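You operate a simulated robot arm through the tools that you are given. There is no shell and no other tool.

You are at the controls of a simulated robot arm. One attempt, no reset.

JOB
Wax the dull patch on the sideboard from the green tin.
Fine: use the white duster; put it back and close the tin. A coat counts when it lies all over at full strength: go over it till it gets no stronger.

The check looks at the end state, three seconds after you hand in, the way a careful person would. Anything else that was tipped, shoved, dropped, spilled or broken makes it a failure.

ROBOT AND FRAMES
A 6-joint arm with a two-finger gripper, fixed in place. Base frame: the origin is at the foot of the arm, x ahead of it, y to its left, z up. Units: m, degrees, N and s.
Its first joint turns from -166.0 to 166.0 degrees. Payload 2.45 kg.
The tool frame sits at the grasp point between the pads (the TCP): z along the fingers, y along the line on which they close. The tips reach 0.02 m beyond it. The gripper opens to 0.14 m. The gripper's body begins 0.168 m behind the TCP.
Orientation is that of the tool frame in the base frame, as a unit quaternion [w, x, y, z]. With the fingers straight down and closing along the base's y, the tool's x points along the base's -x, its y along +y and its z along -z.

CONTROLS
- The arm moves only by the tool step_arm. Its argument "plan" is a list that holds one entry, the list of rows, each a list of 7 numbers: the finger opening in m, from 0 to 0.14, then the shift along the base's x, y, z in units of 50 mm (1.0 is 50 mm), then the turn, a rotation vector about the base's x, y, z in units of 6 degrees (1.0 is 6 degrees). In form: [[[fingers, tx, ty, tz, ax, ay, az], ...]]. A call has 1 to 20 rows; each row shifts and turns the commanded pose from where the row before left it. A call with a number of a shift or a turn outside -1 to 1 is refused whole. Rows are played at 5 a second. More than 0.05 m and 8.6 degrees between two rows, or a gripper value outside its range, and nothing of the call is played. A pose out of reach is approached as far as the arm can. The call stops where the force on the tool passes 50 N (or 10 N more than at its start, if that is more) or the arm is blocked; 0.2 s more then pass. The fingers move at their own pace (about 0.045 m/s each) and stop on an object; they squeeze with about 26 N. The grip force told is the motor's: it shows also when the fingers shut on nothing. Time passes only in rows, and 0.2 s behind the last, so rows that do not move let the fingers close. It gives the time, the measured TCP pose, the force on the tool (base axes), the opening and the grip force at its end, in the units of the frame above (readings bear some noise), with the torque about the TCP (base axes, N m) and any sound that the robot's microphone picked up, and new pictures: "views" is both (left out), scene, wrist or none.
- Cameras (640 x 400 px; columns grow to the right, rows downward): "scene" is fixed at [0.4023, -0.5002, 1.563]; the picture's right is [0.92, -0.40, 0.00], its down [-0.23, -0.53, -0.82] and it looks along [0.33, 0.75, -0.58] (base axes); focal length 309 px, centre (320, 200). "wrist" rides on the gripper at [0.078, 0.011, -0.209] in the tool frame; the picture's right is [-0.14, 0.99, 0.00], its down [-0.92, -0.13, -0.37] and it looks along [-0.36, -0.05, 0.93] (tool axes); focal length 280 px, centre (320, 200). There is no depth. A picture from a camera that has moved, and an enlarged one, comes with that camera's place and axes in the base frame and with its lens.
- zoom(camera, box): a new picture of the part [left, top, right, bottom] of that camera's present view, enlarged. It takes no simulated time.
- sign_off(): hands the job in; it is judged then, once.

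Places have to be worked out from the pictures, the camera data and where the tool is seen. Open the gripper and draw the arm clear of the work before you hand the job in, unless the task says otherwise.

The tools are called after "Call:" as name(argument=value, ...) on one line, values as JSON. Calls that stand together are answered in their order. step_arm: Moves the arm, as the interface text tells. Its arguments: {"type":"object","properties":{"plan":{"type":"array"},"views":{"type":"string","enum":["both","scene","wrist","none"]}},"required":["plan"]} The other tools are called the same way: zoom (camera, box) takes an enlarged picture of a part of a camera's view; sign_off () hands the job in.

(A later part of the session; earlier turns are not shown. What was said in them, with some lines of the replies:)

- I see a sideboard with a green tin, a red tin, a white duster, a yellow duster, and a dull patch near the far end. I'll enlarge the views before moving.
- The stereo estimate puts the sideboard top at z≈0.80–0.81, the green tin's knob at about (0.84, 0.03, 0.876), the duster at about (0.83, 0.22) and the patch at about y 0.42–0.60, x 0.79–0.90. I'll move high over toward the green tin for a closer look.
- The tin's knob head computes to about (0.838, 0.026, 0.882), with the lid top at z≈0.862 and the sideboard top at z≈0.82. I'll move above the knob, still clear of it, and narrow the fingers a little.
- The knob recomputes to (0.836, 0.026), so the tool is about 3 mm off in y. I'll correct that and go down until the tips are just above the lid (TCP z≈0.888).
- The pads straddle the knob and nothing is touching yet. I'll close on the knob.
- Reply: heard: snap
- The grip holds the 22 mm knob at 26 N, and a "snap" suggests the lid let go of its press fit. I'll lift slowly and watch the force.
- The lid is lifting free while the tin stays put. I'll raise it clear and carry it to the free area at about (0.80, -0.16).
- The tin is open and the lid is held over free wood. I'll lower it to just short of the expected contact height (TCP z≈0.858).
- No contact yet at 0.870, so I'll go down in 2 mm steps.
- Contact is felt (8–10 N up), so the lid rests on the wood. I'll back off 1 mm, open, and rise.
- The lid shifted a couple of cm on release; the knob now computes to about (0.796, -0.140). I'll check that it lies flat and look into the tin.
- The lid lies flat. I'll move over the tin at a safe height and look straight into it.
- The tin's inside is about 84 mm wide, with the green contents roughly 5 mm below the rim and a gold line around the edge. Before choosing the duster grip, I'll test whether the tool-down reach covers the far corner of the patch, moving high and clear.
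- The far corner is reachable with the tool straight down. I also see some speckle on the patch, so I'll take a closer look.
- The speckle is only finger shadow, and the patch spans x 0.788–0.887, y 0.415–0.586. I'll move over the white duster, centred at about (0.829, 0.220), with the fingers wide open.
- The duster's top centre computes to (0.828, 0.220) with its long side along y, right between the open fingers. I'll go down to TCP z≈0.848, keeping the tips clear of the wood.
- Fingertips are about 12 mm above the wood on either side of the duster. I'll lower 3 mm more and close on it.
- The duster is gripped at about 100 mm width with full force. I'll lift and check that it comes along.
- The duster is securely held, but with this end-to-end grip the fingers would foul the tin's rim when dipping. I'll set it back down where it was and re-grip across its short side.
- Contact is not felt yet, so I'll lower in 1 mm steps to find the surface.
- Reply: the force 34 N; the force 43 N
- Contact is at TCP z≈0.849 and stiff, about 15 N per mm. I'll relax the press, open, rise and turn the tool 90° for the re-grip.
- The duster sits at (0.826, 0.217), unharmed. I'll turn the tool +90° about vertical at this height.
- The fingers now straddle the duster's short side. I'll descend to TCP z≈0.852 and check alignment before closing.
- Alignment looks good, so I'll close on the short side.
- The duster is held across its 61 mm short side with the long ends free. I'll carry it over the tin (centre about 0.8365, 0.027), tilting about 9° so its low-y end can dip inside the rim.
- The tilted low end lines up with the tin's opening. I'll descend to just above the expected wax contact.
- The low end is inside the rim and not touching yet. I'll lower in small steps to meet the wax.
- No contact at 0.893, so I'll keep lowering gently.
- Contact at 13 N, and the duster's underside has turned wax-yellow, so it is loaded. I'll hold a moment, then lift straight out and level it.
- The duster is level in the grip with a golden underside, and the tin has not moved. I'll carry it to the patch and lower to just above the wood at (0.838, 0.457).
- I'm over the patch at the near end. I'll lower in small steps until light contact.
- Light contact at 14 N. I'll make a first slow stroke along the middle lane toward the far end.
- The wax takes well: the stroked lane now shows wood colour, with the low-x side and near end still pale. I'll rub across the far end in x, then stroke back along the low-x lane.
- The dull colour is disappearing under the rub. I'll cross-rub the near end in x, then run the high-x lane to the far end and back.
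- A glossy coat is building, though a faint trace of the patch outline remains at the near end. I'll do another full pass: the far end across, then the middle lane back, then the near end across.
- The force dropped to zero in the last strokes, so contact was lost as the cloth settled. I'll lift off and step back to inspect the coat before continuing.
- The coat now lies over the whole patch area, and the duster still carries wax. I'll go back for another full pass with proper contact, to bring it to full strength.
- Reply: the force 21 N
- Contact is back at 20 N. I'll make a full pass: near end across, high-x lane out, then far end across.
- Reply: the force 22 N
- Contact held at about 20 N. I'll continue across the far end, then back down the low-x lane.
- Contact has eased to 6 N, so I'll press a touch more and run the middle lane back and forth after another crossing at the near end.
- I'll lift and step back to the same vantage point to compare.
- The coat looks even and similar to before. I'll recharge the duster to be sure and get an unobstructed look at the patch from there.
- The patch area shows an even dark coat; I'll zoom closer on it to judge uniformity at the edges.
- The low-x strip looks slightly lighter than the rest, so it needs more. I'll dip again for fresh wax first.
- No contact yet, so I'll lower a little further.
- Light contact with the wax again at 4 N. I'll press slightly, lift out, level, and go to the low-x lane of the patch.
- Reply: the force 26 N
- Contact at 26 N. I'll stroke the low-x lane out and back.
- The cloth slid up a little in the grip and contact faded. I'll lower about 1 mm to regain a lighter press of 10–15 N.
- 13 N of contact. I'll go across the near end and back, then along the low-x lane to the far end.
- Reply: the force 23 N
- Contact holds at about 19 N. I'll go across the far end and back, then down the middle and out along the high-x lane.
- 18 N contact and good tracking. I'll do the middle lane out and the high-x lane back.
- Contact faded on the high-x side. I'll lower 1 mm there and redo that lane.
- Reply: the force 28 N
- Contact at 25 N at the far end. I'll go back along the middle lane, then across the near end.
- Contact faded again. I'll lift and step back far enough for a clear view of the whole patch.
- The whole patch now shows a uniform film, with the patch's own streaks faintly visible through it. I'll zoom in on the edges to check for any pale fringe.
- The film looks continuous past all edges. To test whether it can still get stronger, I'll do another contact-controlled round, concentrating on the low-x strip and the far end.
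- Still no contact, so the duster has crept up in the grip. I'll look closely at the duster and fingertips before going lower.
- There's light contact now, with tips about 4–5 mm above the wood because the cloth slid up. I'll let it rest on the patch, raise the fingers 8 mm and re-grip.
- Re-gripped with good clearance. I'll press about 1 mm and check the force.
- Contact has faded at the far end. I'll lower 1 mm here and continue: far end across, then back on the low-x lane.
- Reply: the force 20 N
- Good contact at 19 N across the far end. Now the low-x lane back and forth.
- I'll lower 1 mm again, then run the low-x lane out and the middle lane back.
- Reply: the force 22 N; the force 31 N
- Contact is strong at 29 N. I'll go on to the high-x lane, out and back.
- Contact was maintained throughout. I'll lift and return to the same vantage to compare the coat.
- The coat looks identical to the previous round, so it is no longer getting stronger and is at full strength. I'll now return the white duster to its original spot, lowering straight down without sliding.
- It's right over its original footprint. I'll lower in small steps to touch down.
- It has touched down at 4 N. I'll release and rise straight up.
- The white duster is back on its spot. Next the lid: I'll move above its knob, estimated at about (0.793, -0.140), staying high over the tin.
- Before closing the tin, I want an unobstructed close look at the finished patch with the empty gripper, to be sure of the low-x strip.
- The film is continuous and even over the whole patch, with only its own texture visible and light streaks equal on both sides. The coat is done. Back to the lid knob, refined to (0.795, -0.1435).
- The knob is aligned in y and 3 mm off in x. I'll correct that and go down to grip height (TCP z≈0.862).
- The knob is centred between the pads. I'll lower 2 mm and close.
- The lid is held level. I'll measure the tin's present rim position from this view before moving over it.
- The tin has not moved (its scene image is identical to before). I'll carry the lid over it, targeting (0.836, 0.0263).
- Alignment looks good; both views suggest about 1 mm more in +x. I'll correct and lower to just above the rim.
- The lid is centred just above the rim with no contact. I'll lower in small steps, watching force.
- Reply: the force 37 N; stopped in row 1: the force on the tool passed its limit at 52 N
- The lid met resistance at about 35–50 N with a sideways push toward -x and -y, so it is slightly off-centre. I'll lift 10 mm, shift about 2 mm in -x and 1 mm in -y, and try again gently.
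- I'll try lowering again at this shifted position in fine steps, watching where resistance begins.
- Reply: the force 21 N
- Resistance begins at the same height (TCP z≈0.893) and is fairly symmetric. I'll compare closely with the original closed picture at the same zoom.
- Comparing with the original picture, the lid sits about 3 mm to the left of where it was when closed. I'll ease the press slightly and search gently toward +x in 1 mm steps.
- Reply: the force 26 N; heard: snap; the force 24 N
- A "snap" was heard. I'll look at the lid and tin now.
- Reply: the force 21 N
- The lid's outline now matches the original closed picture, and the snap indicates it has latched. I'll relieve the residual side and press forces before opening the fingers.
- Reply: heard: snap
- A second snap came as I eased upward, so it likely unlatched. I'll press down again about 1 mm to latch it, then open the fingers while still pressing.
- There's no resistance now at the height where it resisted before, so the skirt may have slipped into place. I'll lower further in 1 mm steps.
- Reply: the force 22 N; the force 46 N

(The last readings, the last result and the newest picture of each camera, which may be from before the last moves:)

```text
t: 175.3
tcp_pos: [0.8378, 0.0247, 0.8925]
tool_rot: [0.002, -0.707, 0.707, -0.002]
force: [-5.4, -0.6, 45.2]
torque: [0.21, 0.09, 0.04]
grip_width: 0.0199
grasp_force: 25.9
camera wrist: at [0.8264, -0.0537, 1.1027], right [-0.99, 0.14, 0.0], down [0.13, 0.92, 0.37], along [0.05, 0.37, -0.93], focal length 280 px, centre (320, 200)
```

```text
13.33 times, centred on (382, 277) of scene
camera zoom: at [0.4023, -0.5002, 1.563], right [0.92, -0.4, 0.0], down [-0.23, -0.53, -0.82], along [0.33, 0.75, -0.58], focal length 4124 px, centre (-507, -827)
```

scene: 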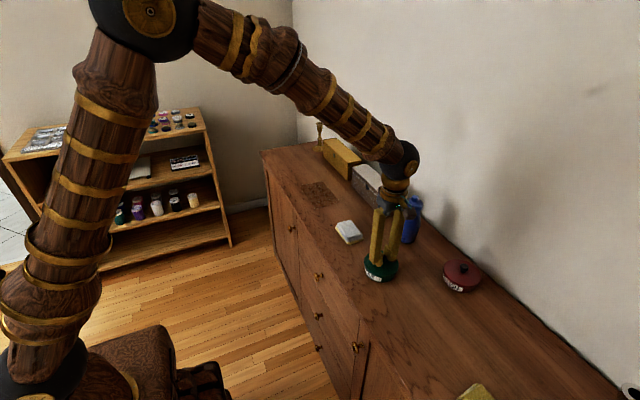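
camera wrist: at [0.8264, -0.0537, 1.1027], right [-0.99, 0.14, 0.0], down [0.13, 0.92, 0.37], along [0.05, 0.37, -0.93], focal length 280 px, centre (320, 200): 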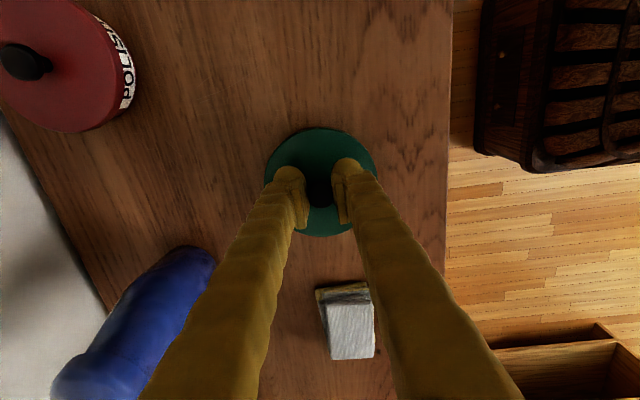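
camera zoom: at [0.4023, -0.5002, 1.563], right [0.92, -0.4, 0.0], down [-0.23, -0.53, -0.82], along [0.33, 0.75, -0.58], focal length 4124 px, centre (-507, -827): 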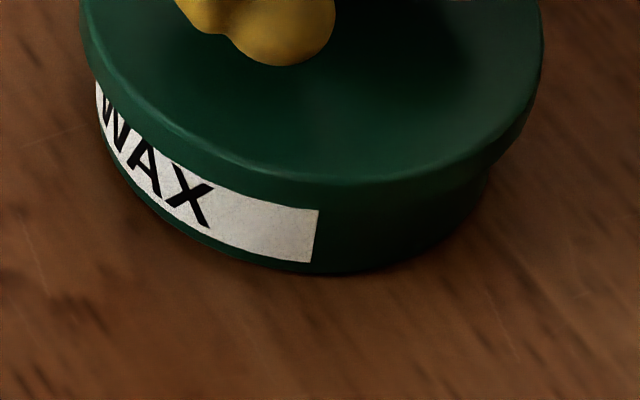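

I'm pressing 45 N without a latch sound; the earlier latch came with slightly more +x. I'll ease to a moderate press and nudge +x in half-millimetre steps, listening for the snap.

Call:
step_arm(plan=[[[0.0, 0, 0, 0.015, 0, 0, 0], [0.0, 0.01, 0.005, 0, 0, 0, 0], [0.0, 0, 0, 0, 0, 0, 0]]], views="none")

Call:
step_arm(plan=[[[0.0, 0.01, 0, 0, 0, 0, 0], [0.0, 0, 0, 0, 0, 0, 0]]], views="none")

```text
t: 176.2
tcp_pos: [0.8391, 0.0241, 0.893]
tool_rot: [0.001, -0.707, 0.707, 0.0]
force: [0.7, 3.6, 42.4]
torque: [0.28, -0.02, -0.05]
grip_width: 0.0203
grasp_force: 25.7
```

```text
t: 176.8
tcp_pos: [0.8399, 0.0234, 0.8921]
tool_rot: [0.0, 0.707, -0.707, 0.0]
force: [-9.1, 0.4, 47.1]
torque: [0.25, 0.21, 0.0]
grip_width: 0.0202
grasp_force: 26.0
```

Call:
step_arm(plan=[[[0.0, 0, 0, 0.02, 0, 0, 0], [0.0, 0, 0, 0, 0, 0, 0]]], views="none")

Call:
step_arm(plan=[[[0.0, 0, 0, 0.01, 0, 0, 0], [0.0, 0, 0, 0, 0, 0, 0]]], views="both")

Call:
zoom(camera="scene", box=[350, 240, 414, 280])

Call:
zoom(camera="wrist", box=[256, 110, 384, 190])

```text
t: 177.3
tcp_pos: [0.8386, 0.0244, 0.8928]
tool_rot: [0.001, -0.707, 0.707, 0.0]
force: [-3.6, -3.9, 20.0]
torque: [0.06, 0.06, 0.01]
grip_width: 0.02
grasp_force: 26.4
```

```text
t: 177.9
tcp_pos: [0.8387, 0.0256, 0.8937]
tool_rot: [0.001, -0.707, 0.707, -0.001]
force: [-0.3, 0.4, -0.9]
torque: [0.0, 0.0, 0.01]
grip_width: 0.0201
grasp_force: 25.9
camera wrist: at [0.8275, -0.0531, 1.1032], right [-0.99, 0.14, 0.0], down [0.13, 0.92, 0.37], along [0.05, 0.37, -0.93], focal length 280 px, centre (320, 200)
```

scene: 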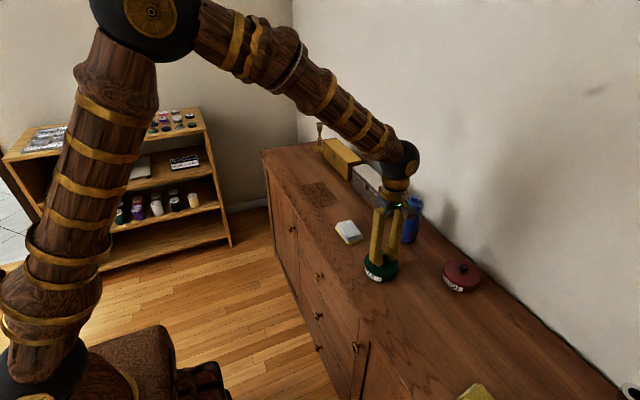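
wrist: 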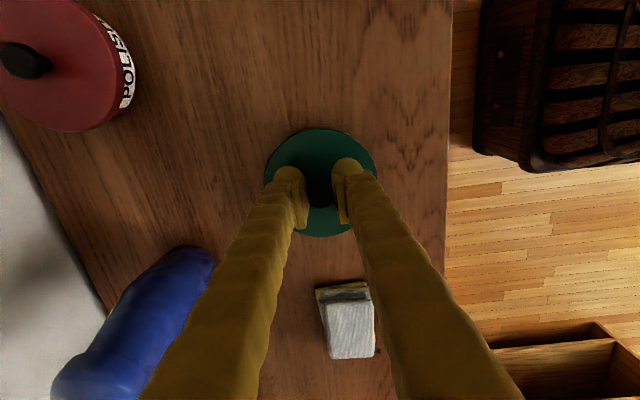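

```text
10.00 times, centred on (382, 260) of scene
camera zoom: at [0.4023, -0.5002, 1.563], right [0.92, -0.4, 0.0], down [-0.23, -0.53, -0.82], along [0.33, 0.75, -0.58], focal length 3093 px, centre (-300, -400)
```

zoom: 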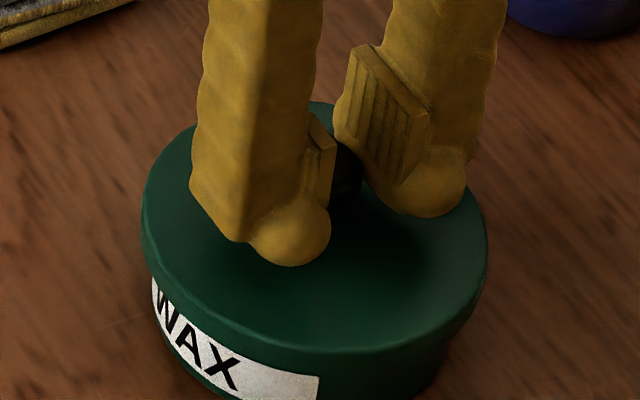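

```text
5.00 times, centred on (320, 150) of wrist
camera zoom: at [0.8275, -0.0531, 1.1032], right [-0.99, 0.14, 0.0], down [0.13, 0.92, 0.37], along [0.05, 0.37, -0.93], focal length 1402 px, centre (320, 450)
```

zoom: 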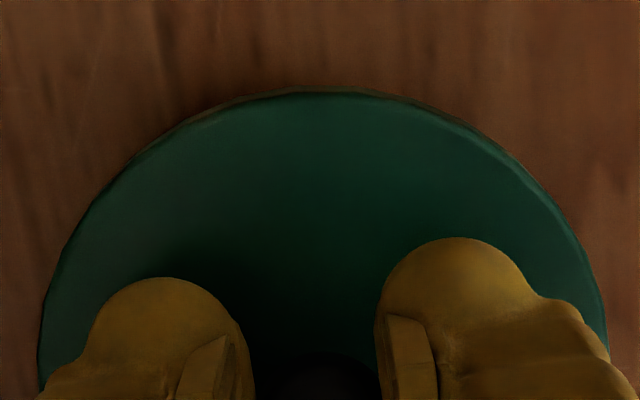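

The lid is concentric with the tin but being held rigidly works against latching. I'll release it here, then press the knob straight down from above with closed fingers so it can self-centre.

Call:
step_arm(plan=[[[0.0, 0, 0, -0.008, 0, 0, 0], [0.0, 0, 0, 0, 0, 0, 0], [0.05, 0, 0, 0, 0, 0, 0], [0.05, 0, 0, 0, 0, 0, 0], [0.05, 0, 0, 0, 0, 0, 0], [0.05, 0, 0, 0, 0, 0, 0]]], views="both")

Call:
zoom(camera="scene", box=[350, 240, 414, 280])

Call:
zoom(camera="wrist", box=[256, 110, 384, 190])

```text
t: 179.3
tcp_pos: [0.8412, 0.025, 0.8956]
tool_rot: [0.0, 0.707, -0.707, 0.0]
force: [0.0, -0.3, -0.2]
torque: [0.02, -0.01, -0.02]
grip_width: 0.0499
grasp_force: 0.0
heard: snap
camera wrist: at [0.8279, -0.0534, 1.1036], right [-0.99, 0.14, 0.0], down [0.13, 0.92, 0.37], along [0.05, 0.37, -0.93], focal length 280 px, centre (320, 200)
```

scene: 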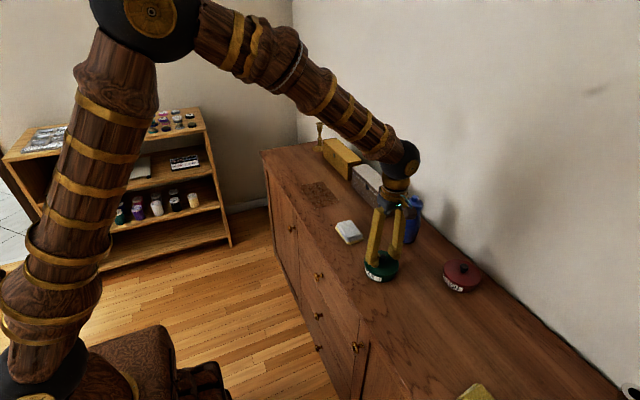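
wrist: 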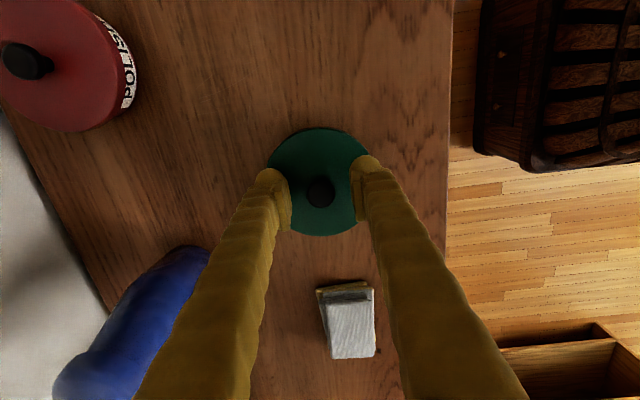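

```text
10.00 times, centred on (382, 260) of scene
camera zoom: at [0.4023, -0.5002, 1.563], right [0.92, -0.4, 0.0], down [-0.23, -0.53, -0.82], along [0.33, 0.75, -0.58], focal length 3093 px, centre (-300, -400)
```

zoom: 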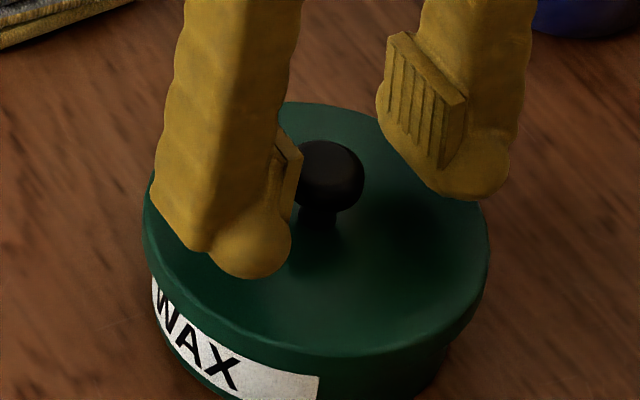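

```text
5.00 times, centred on (320, 150) of wrist
camera zoom: at [0.8279, -0.0534, 1.1036], right [-0.99, 0.14, 0.0], down [0.13, 0.92, 0.37], along [0.05, 0.37, -0.93], focal length 1402 px, centre (320, 450)
```

zoom: 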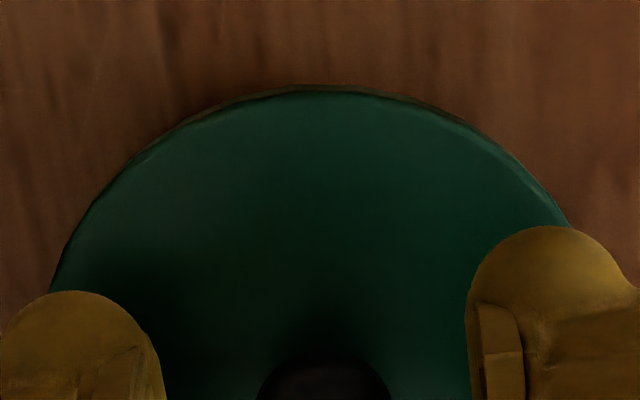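

A snap was heard on release, with the lid sitting down as in the original picture, so the tin is latched closed. I'll rise straight up without touching the knob and inspect.

Call:
step_arm(plan=[[[0.06, 0, 0, 0, 0, 0, 0], [0.06, 0, 0, 0.2, 0, 0, 0], [0.06, 0, 0, 0.5, 0, 0, 0], [0.06, 0, 0, 0.8, 0, 0, 0], [0.06, 0, 0, 0.8, 0, 0, 0], [0.06, 0, 0, 0, 0, 0, 0]]], views="both")

Call:
zoom(camera="scene", box=[350, 240, 414, 280])

Call:
zoom(camera="scene", box=[358, 250, 422, 290])

Call:
zoom(camera="wrist", box=[256, 110, 384, 210])

```text
t: 180.8
tcp_pos: [0.8406, 0.0262, 1.0083]
tool_rot: [-0.001, 0.707, -0.707, 0.0]
force: [0.0, 0.4, 0.3]
torque: [0.02, 0.0, 0.02]
grip_width: 0.0599
grasp_force: 0.0
camera wrist: at [0.8293, -0.0525, 1.2177], right [-0.99, 0.14, 0.0], down [0.13, 0.92, 0.37], along [0.05, 0.37, -0.93], focal length 280 px, centre (320, 200)
```

scene: 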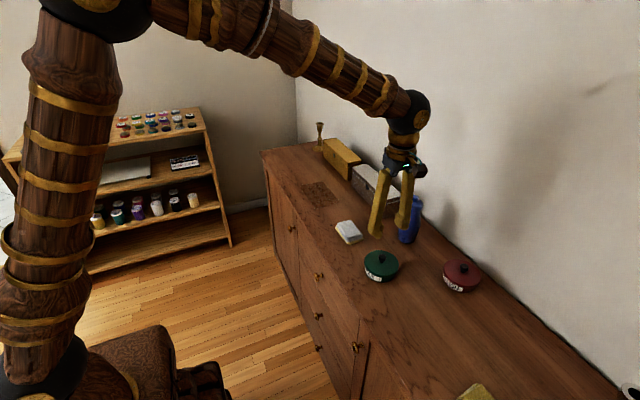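
wrist: 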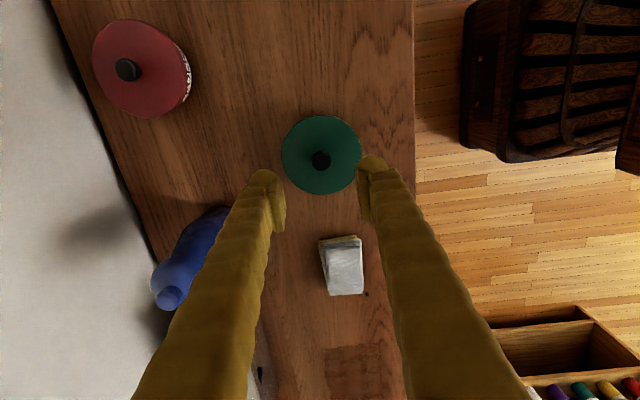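

```text
10.00 times, centred on (382, 260) of scene
camera zoom: at [0.4023, -0.5002, 1.563], right [0.92, -0.4, 0.0], down [-0.23, -0.53, -0.82], along [0.33, 0.75, -0.58], focal length 3093 px, centre (-300, -400)
```

zoom: 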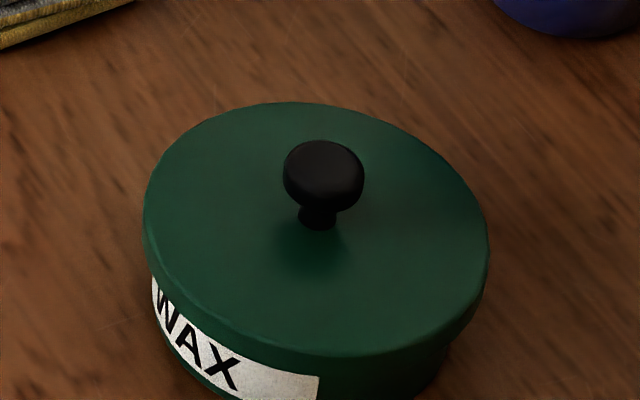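

```text
10.00 times, centred on (390, 270) of scene
camera zoom: at [0.4023, -0.5002, 1.563], right [0.92, -0.4, 0.0], down [-0.23, -0.53, -0.82], along [0.33, 0.75, -0.58], focal length 3093 px, centre (-380, -500)
```

zoom: 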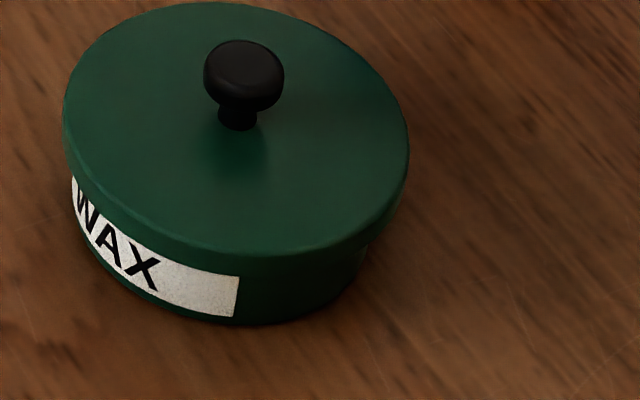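

```text
4.00 times, centred on (320, 160) of wrist
camera zoom: at [0.8293, -0.0525, 1.2177], right [-0.99, 0.14, 0.0], down [0.13, 0.92, 0.37], along [0.05, 0.37, -0.93], focal length 1122 px, centre (320, 360)
```

zoom: 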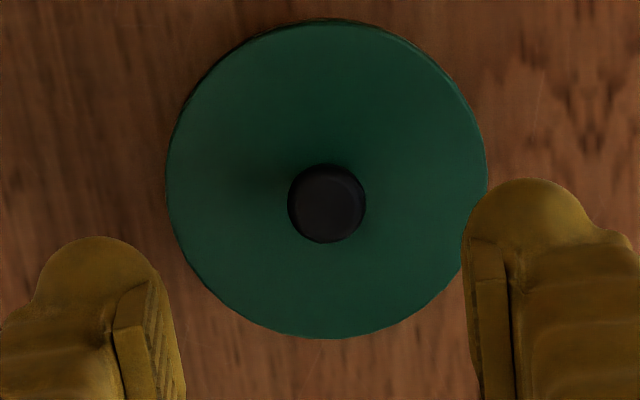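

The tin looks exactly as it did when first closed, only about 3 mm from where it stood. I'll draw the arm up and back clear of the work, then take a last look at everything.

Call:
step_arm(plan=[[[0.1, 0, 0, 0.8, 0, 0, 0], [0.1, -0.73, 0.4, 0.25, 0, 0, 0], [0.1, -0.73, 0.4, 0.25, 0, 0, 0], [0.1, -0.73, 0.4, 0.25, 0, 0, 0], [0.1, -0.73, 0.4, 0.25, 0, 0, 0], [0.1, -0.73, 0.4, 0.25, 0, 0, 0], [0.1, -0.73, 0.4, 0.25, 0, 0, 0], [0.1, 0, 0, 0, 0, 0, 0]]], views="both")

Call:
zoom(camera="scene", box=[260, 120, 580, 320])

Call:
zoom(camera="scene", box=[288, 170, 352, 210])

```text
t: 182.6
tcp_pos: [0.6189, 0.143, 1.1229]
tool_rot: [0.001, -0.707, 0.707, -0.001]
force: [-0.2, -0.4, 0.4]
torque: [0.01, -0.01, -0.01]
grip_width: 0.0997
grasp_force: 0.1
camera wrist: at [0.6082, 0.0649, 1.3333], right [-0.99, 0.14, 0.0], down [0.13, 0.92, 0.37], along [0.05, 0.36, -0.93], focal length 280 px, centre (320, 200)
```

scene: 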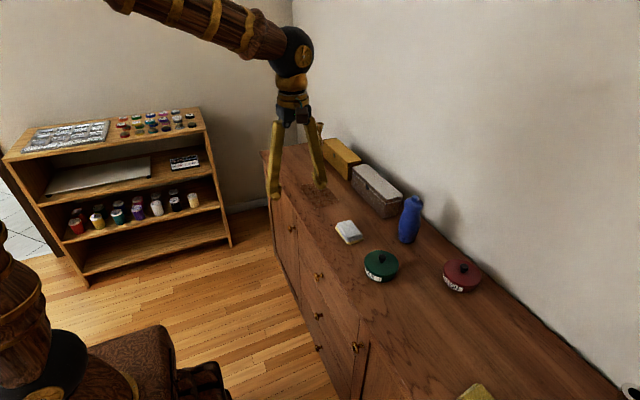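
wrist: 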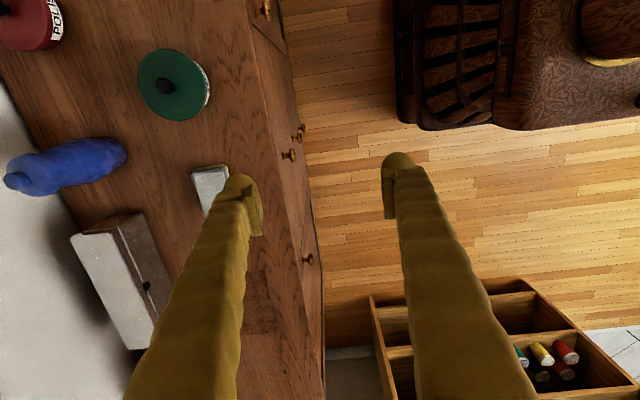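

```text
2.00 times, centred on (420, 220) of scene
camera zoom: at [0.4023, -0.5002, 1.563], right [0.92, -0.4, 0.0], down [-0.23, -0.53, -0.82], along [0.33, 0.75, -0.58], focal length 619 px, centre (120, 160)
```

zoom: 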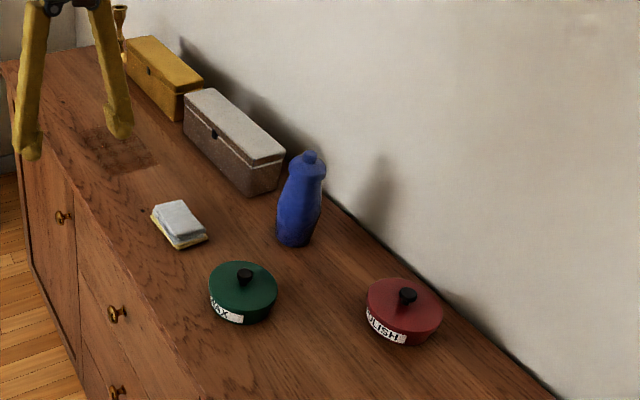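

```text
10.00 times, centred on (320, 190) of scene
camera zoom: at [0.4023, -0.5002, 1.563], right [0.92, -0.4, 0.0], down [-0.23, -0.53, -0.82], along [0.33, 0.75, -0.58], focal length 3093 px, centre (320, 300)
```

zoom: 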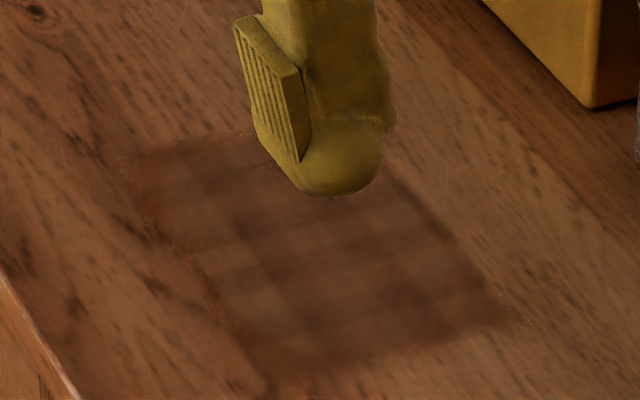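

All objects stand as they were, with the duster back and the tin closed. One last close comparison of coat tone at the left, centre and right of the patch before handing in.

Call:
zoom(camera="scene", box=[302, 186, 318, 196])

Call:
zoom(camera="scene", box=[322, 192, 338, 202])

Call:
zoom(camera="scene", box=[310, 196, 326, 206])

```text
16.00 times, centred on (310, 191) of scene
camera zoom: at [0.4023, -0.5002, 1.563], right [0.92, -0.4, 0.0], down [-0.23, -0.53, -0.82], along [0.33, 0.75, -0.58], focal length 4949 px, centre (480, 344)
```

zoom: 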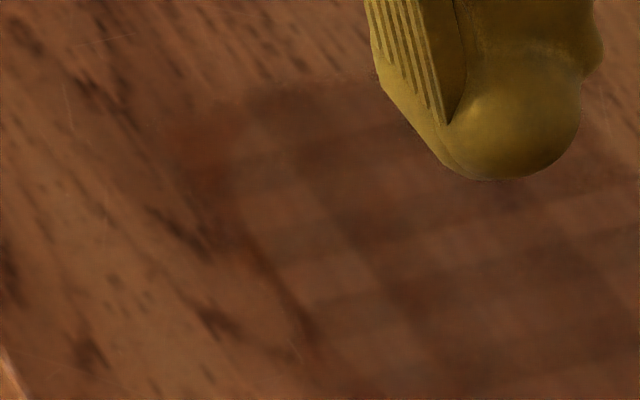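

```text
16.00 times, centred on (330, 197) of scene
camera zoom: at [0.4023, -0.5002, 1.563], right [0.92, -0.4, 0.0], down [-0.23, -0.53, -0.82], along [0.33, 0.75, -0.58], focal length 4949 px, centre (160, 248)
```

zoom: 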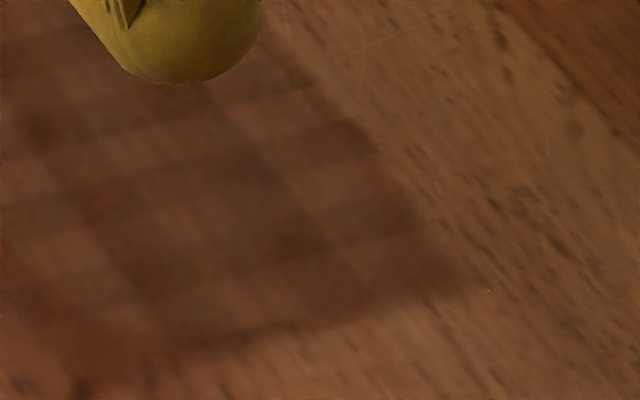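

```text
16.00 times, centred on (318, 201) of scene
camera zoom: at [0.4023, -0.5002, 1.563], right [0.92, -0.4, 0.0], down [-0.23, -0.53, -0.82], along [0.33, 0.75, -0.58], focal length 4949 px, centre (352, 184)
```

zoom: 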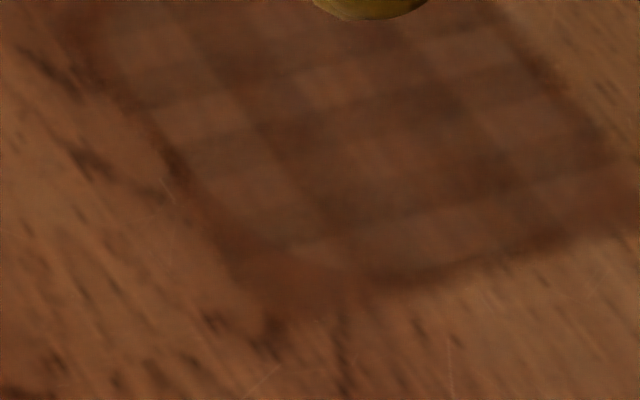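

In these last views the coat looks even right across the patch, with the left and right light streaks matching in tone. The white duster is back on its spot, the tin is closed, and the gripper is open and clear of the work. I'm handing in.

Call:
sign_off()

```text
The job is handed in.
```

I waxed the dull patch from the green tin with the white duster, put the duster back, closed the tin and handed the job in.

- **Coat:** it covers the whole patch. Another full round of rubbing after a fresh dip made no visible difference, so I judged it to be at full strength. The film also reaches a few millimetres past the patch edge.
- **Duster:** it is back within a few millimetres of its original place. Its underside is still coated with wax.
- **Tin:** closing took several tries, because the lid was slightly off-centre at first. The last sound was a snap as I let go, and the lid looks the same as it did when the tin was first closed. The tin now stands about 3 mm from where it was.
- **Everything else:** nothing else looks moved in the last pictures, and the arm is clear with the gripper open.
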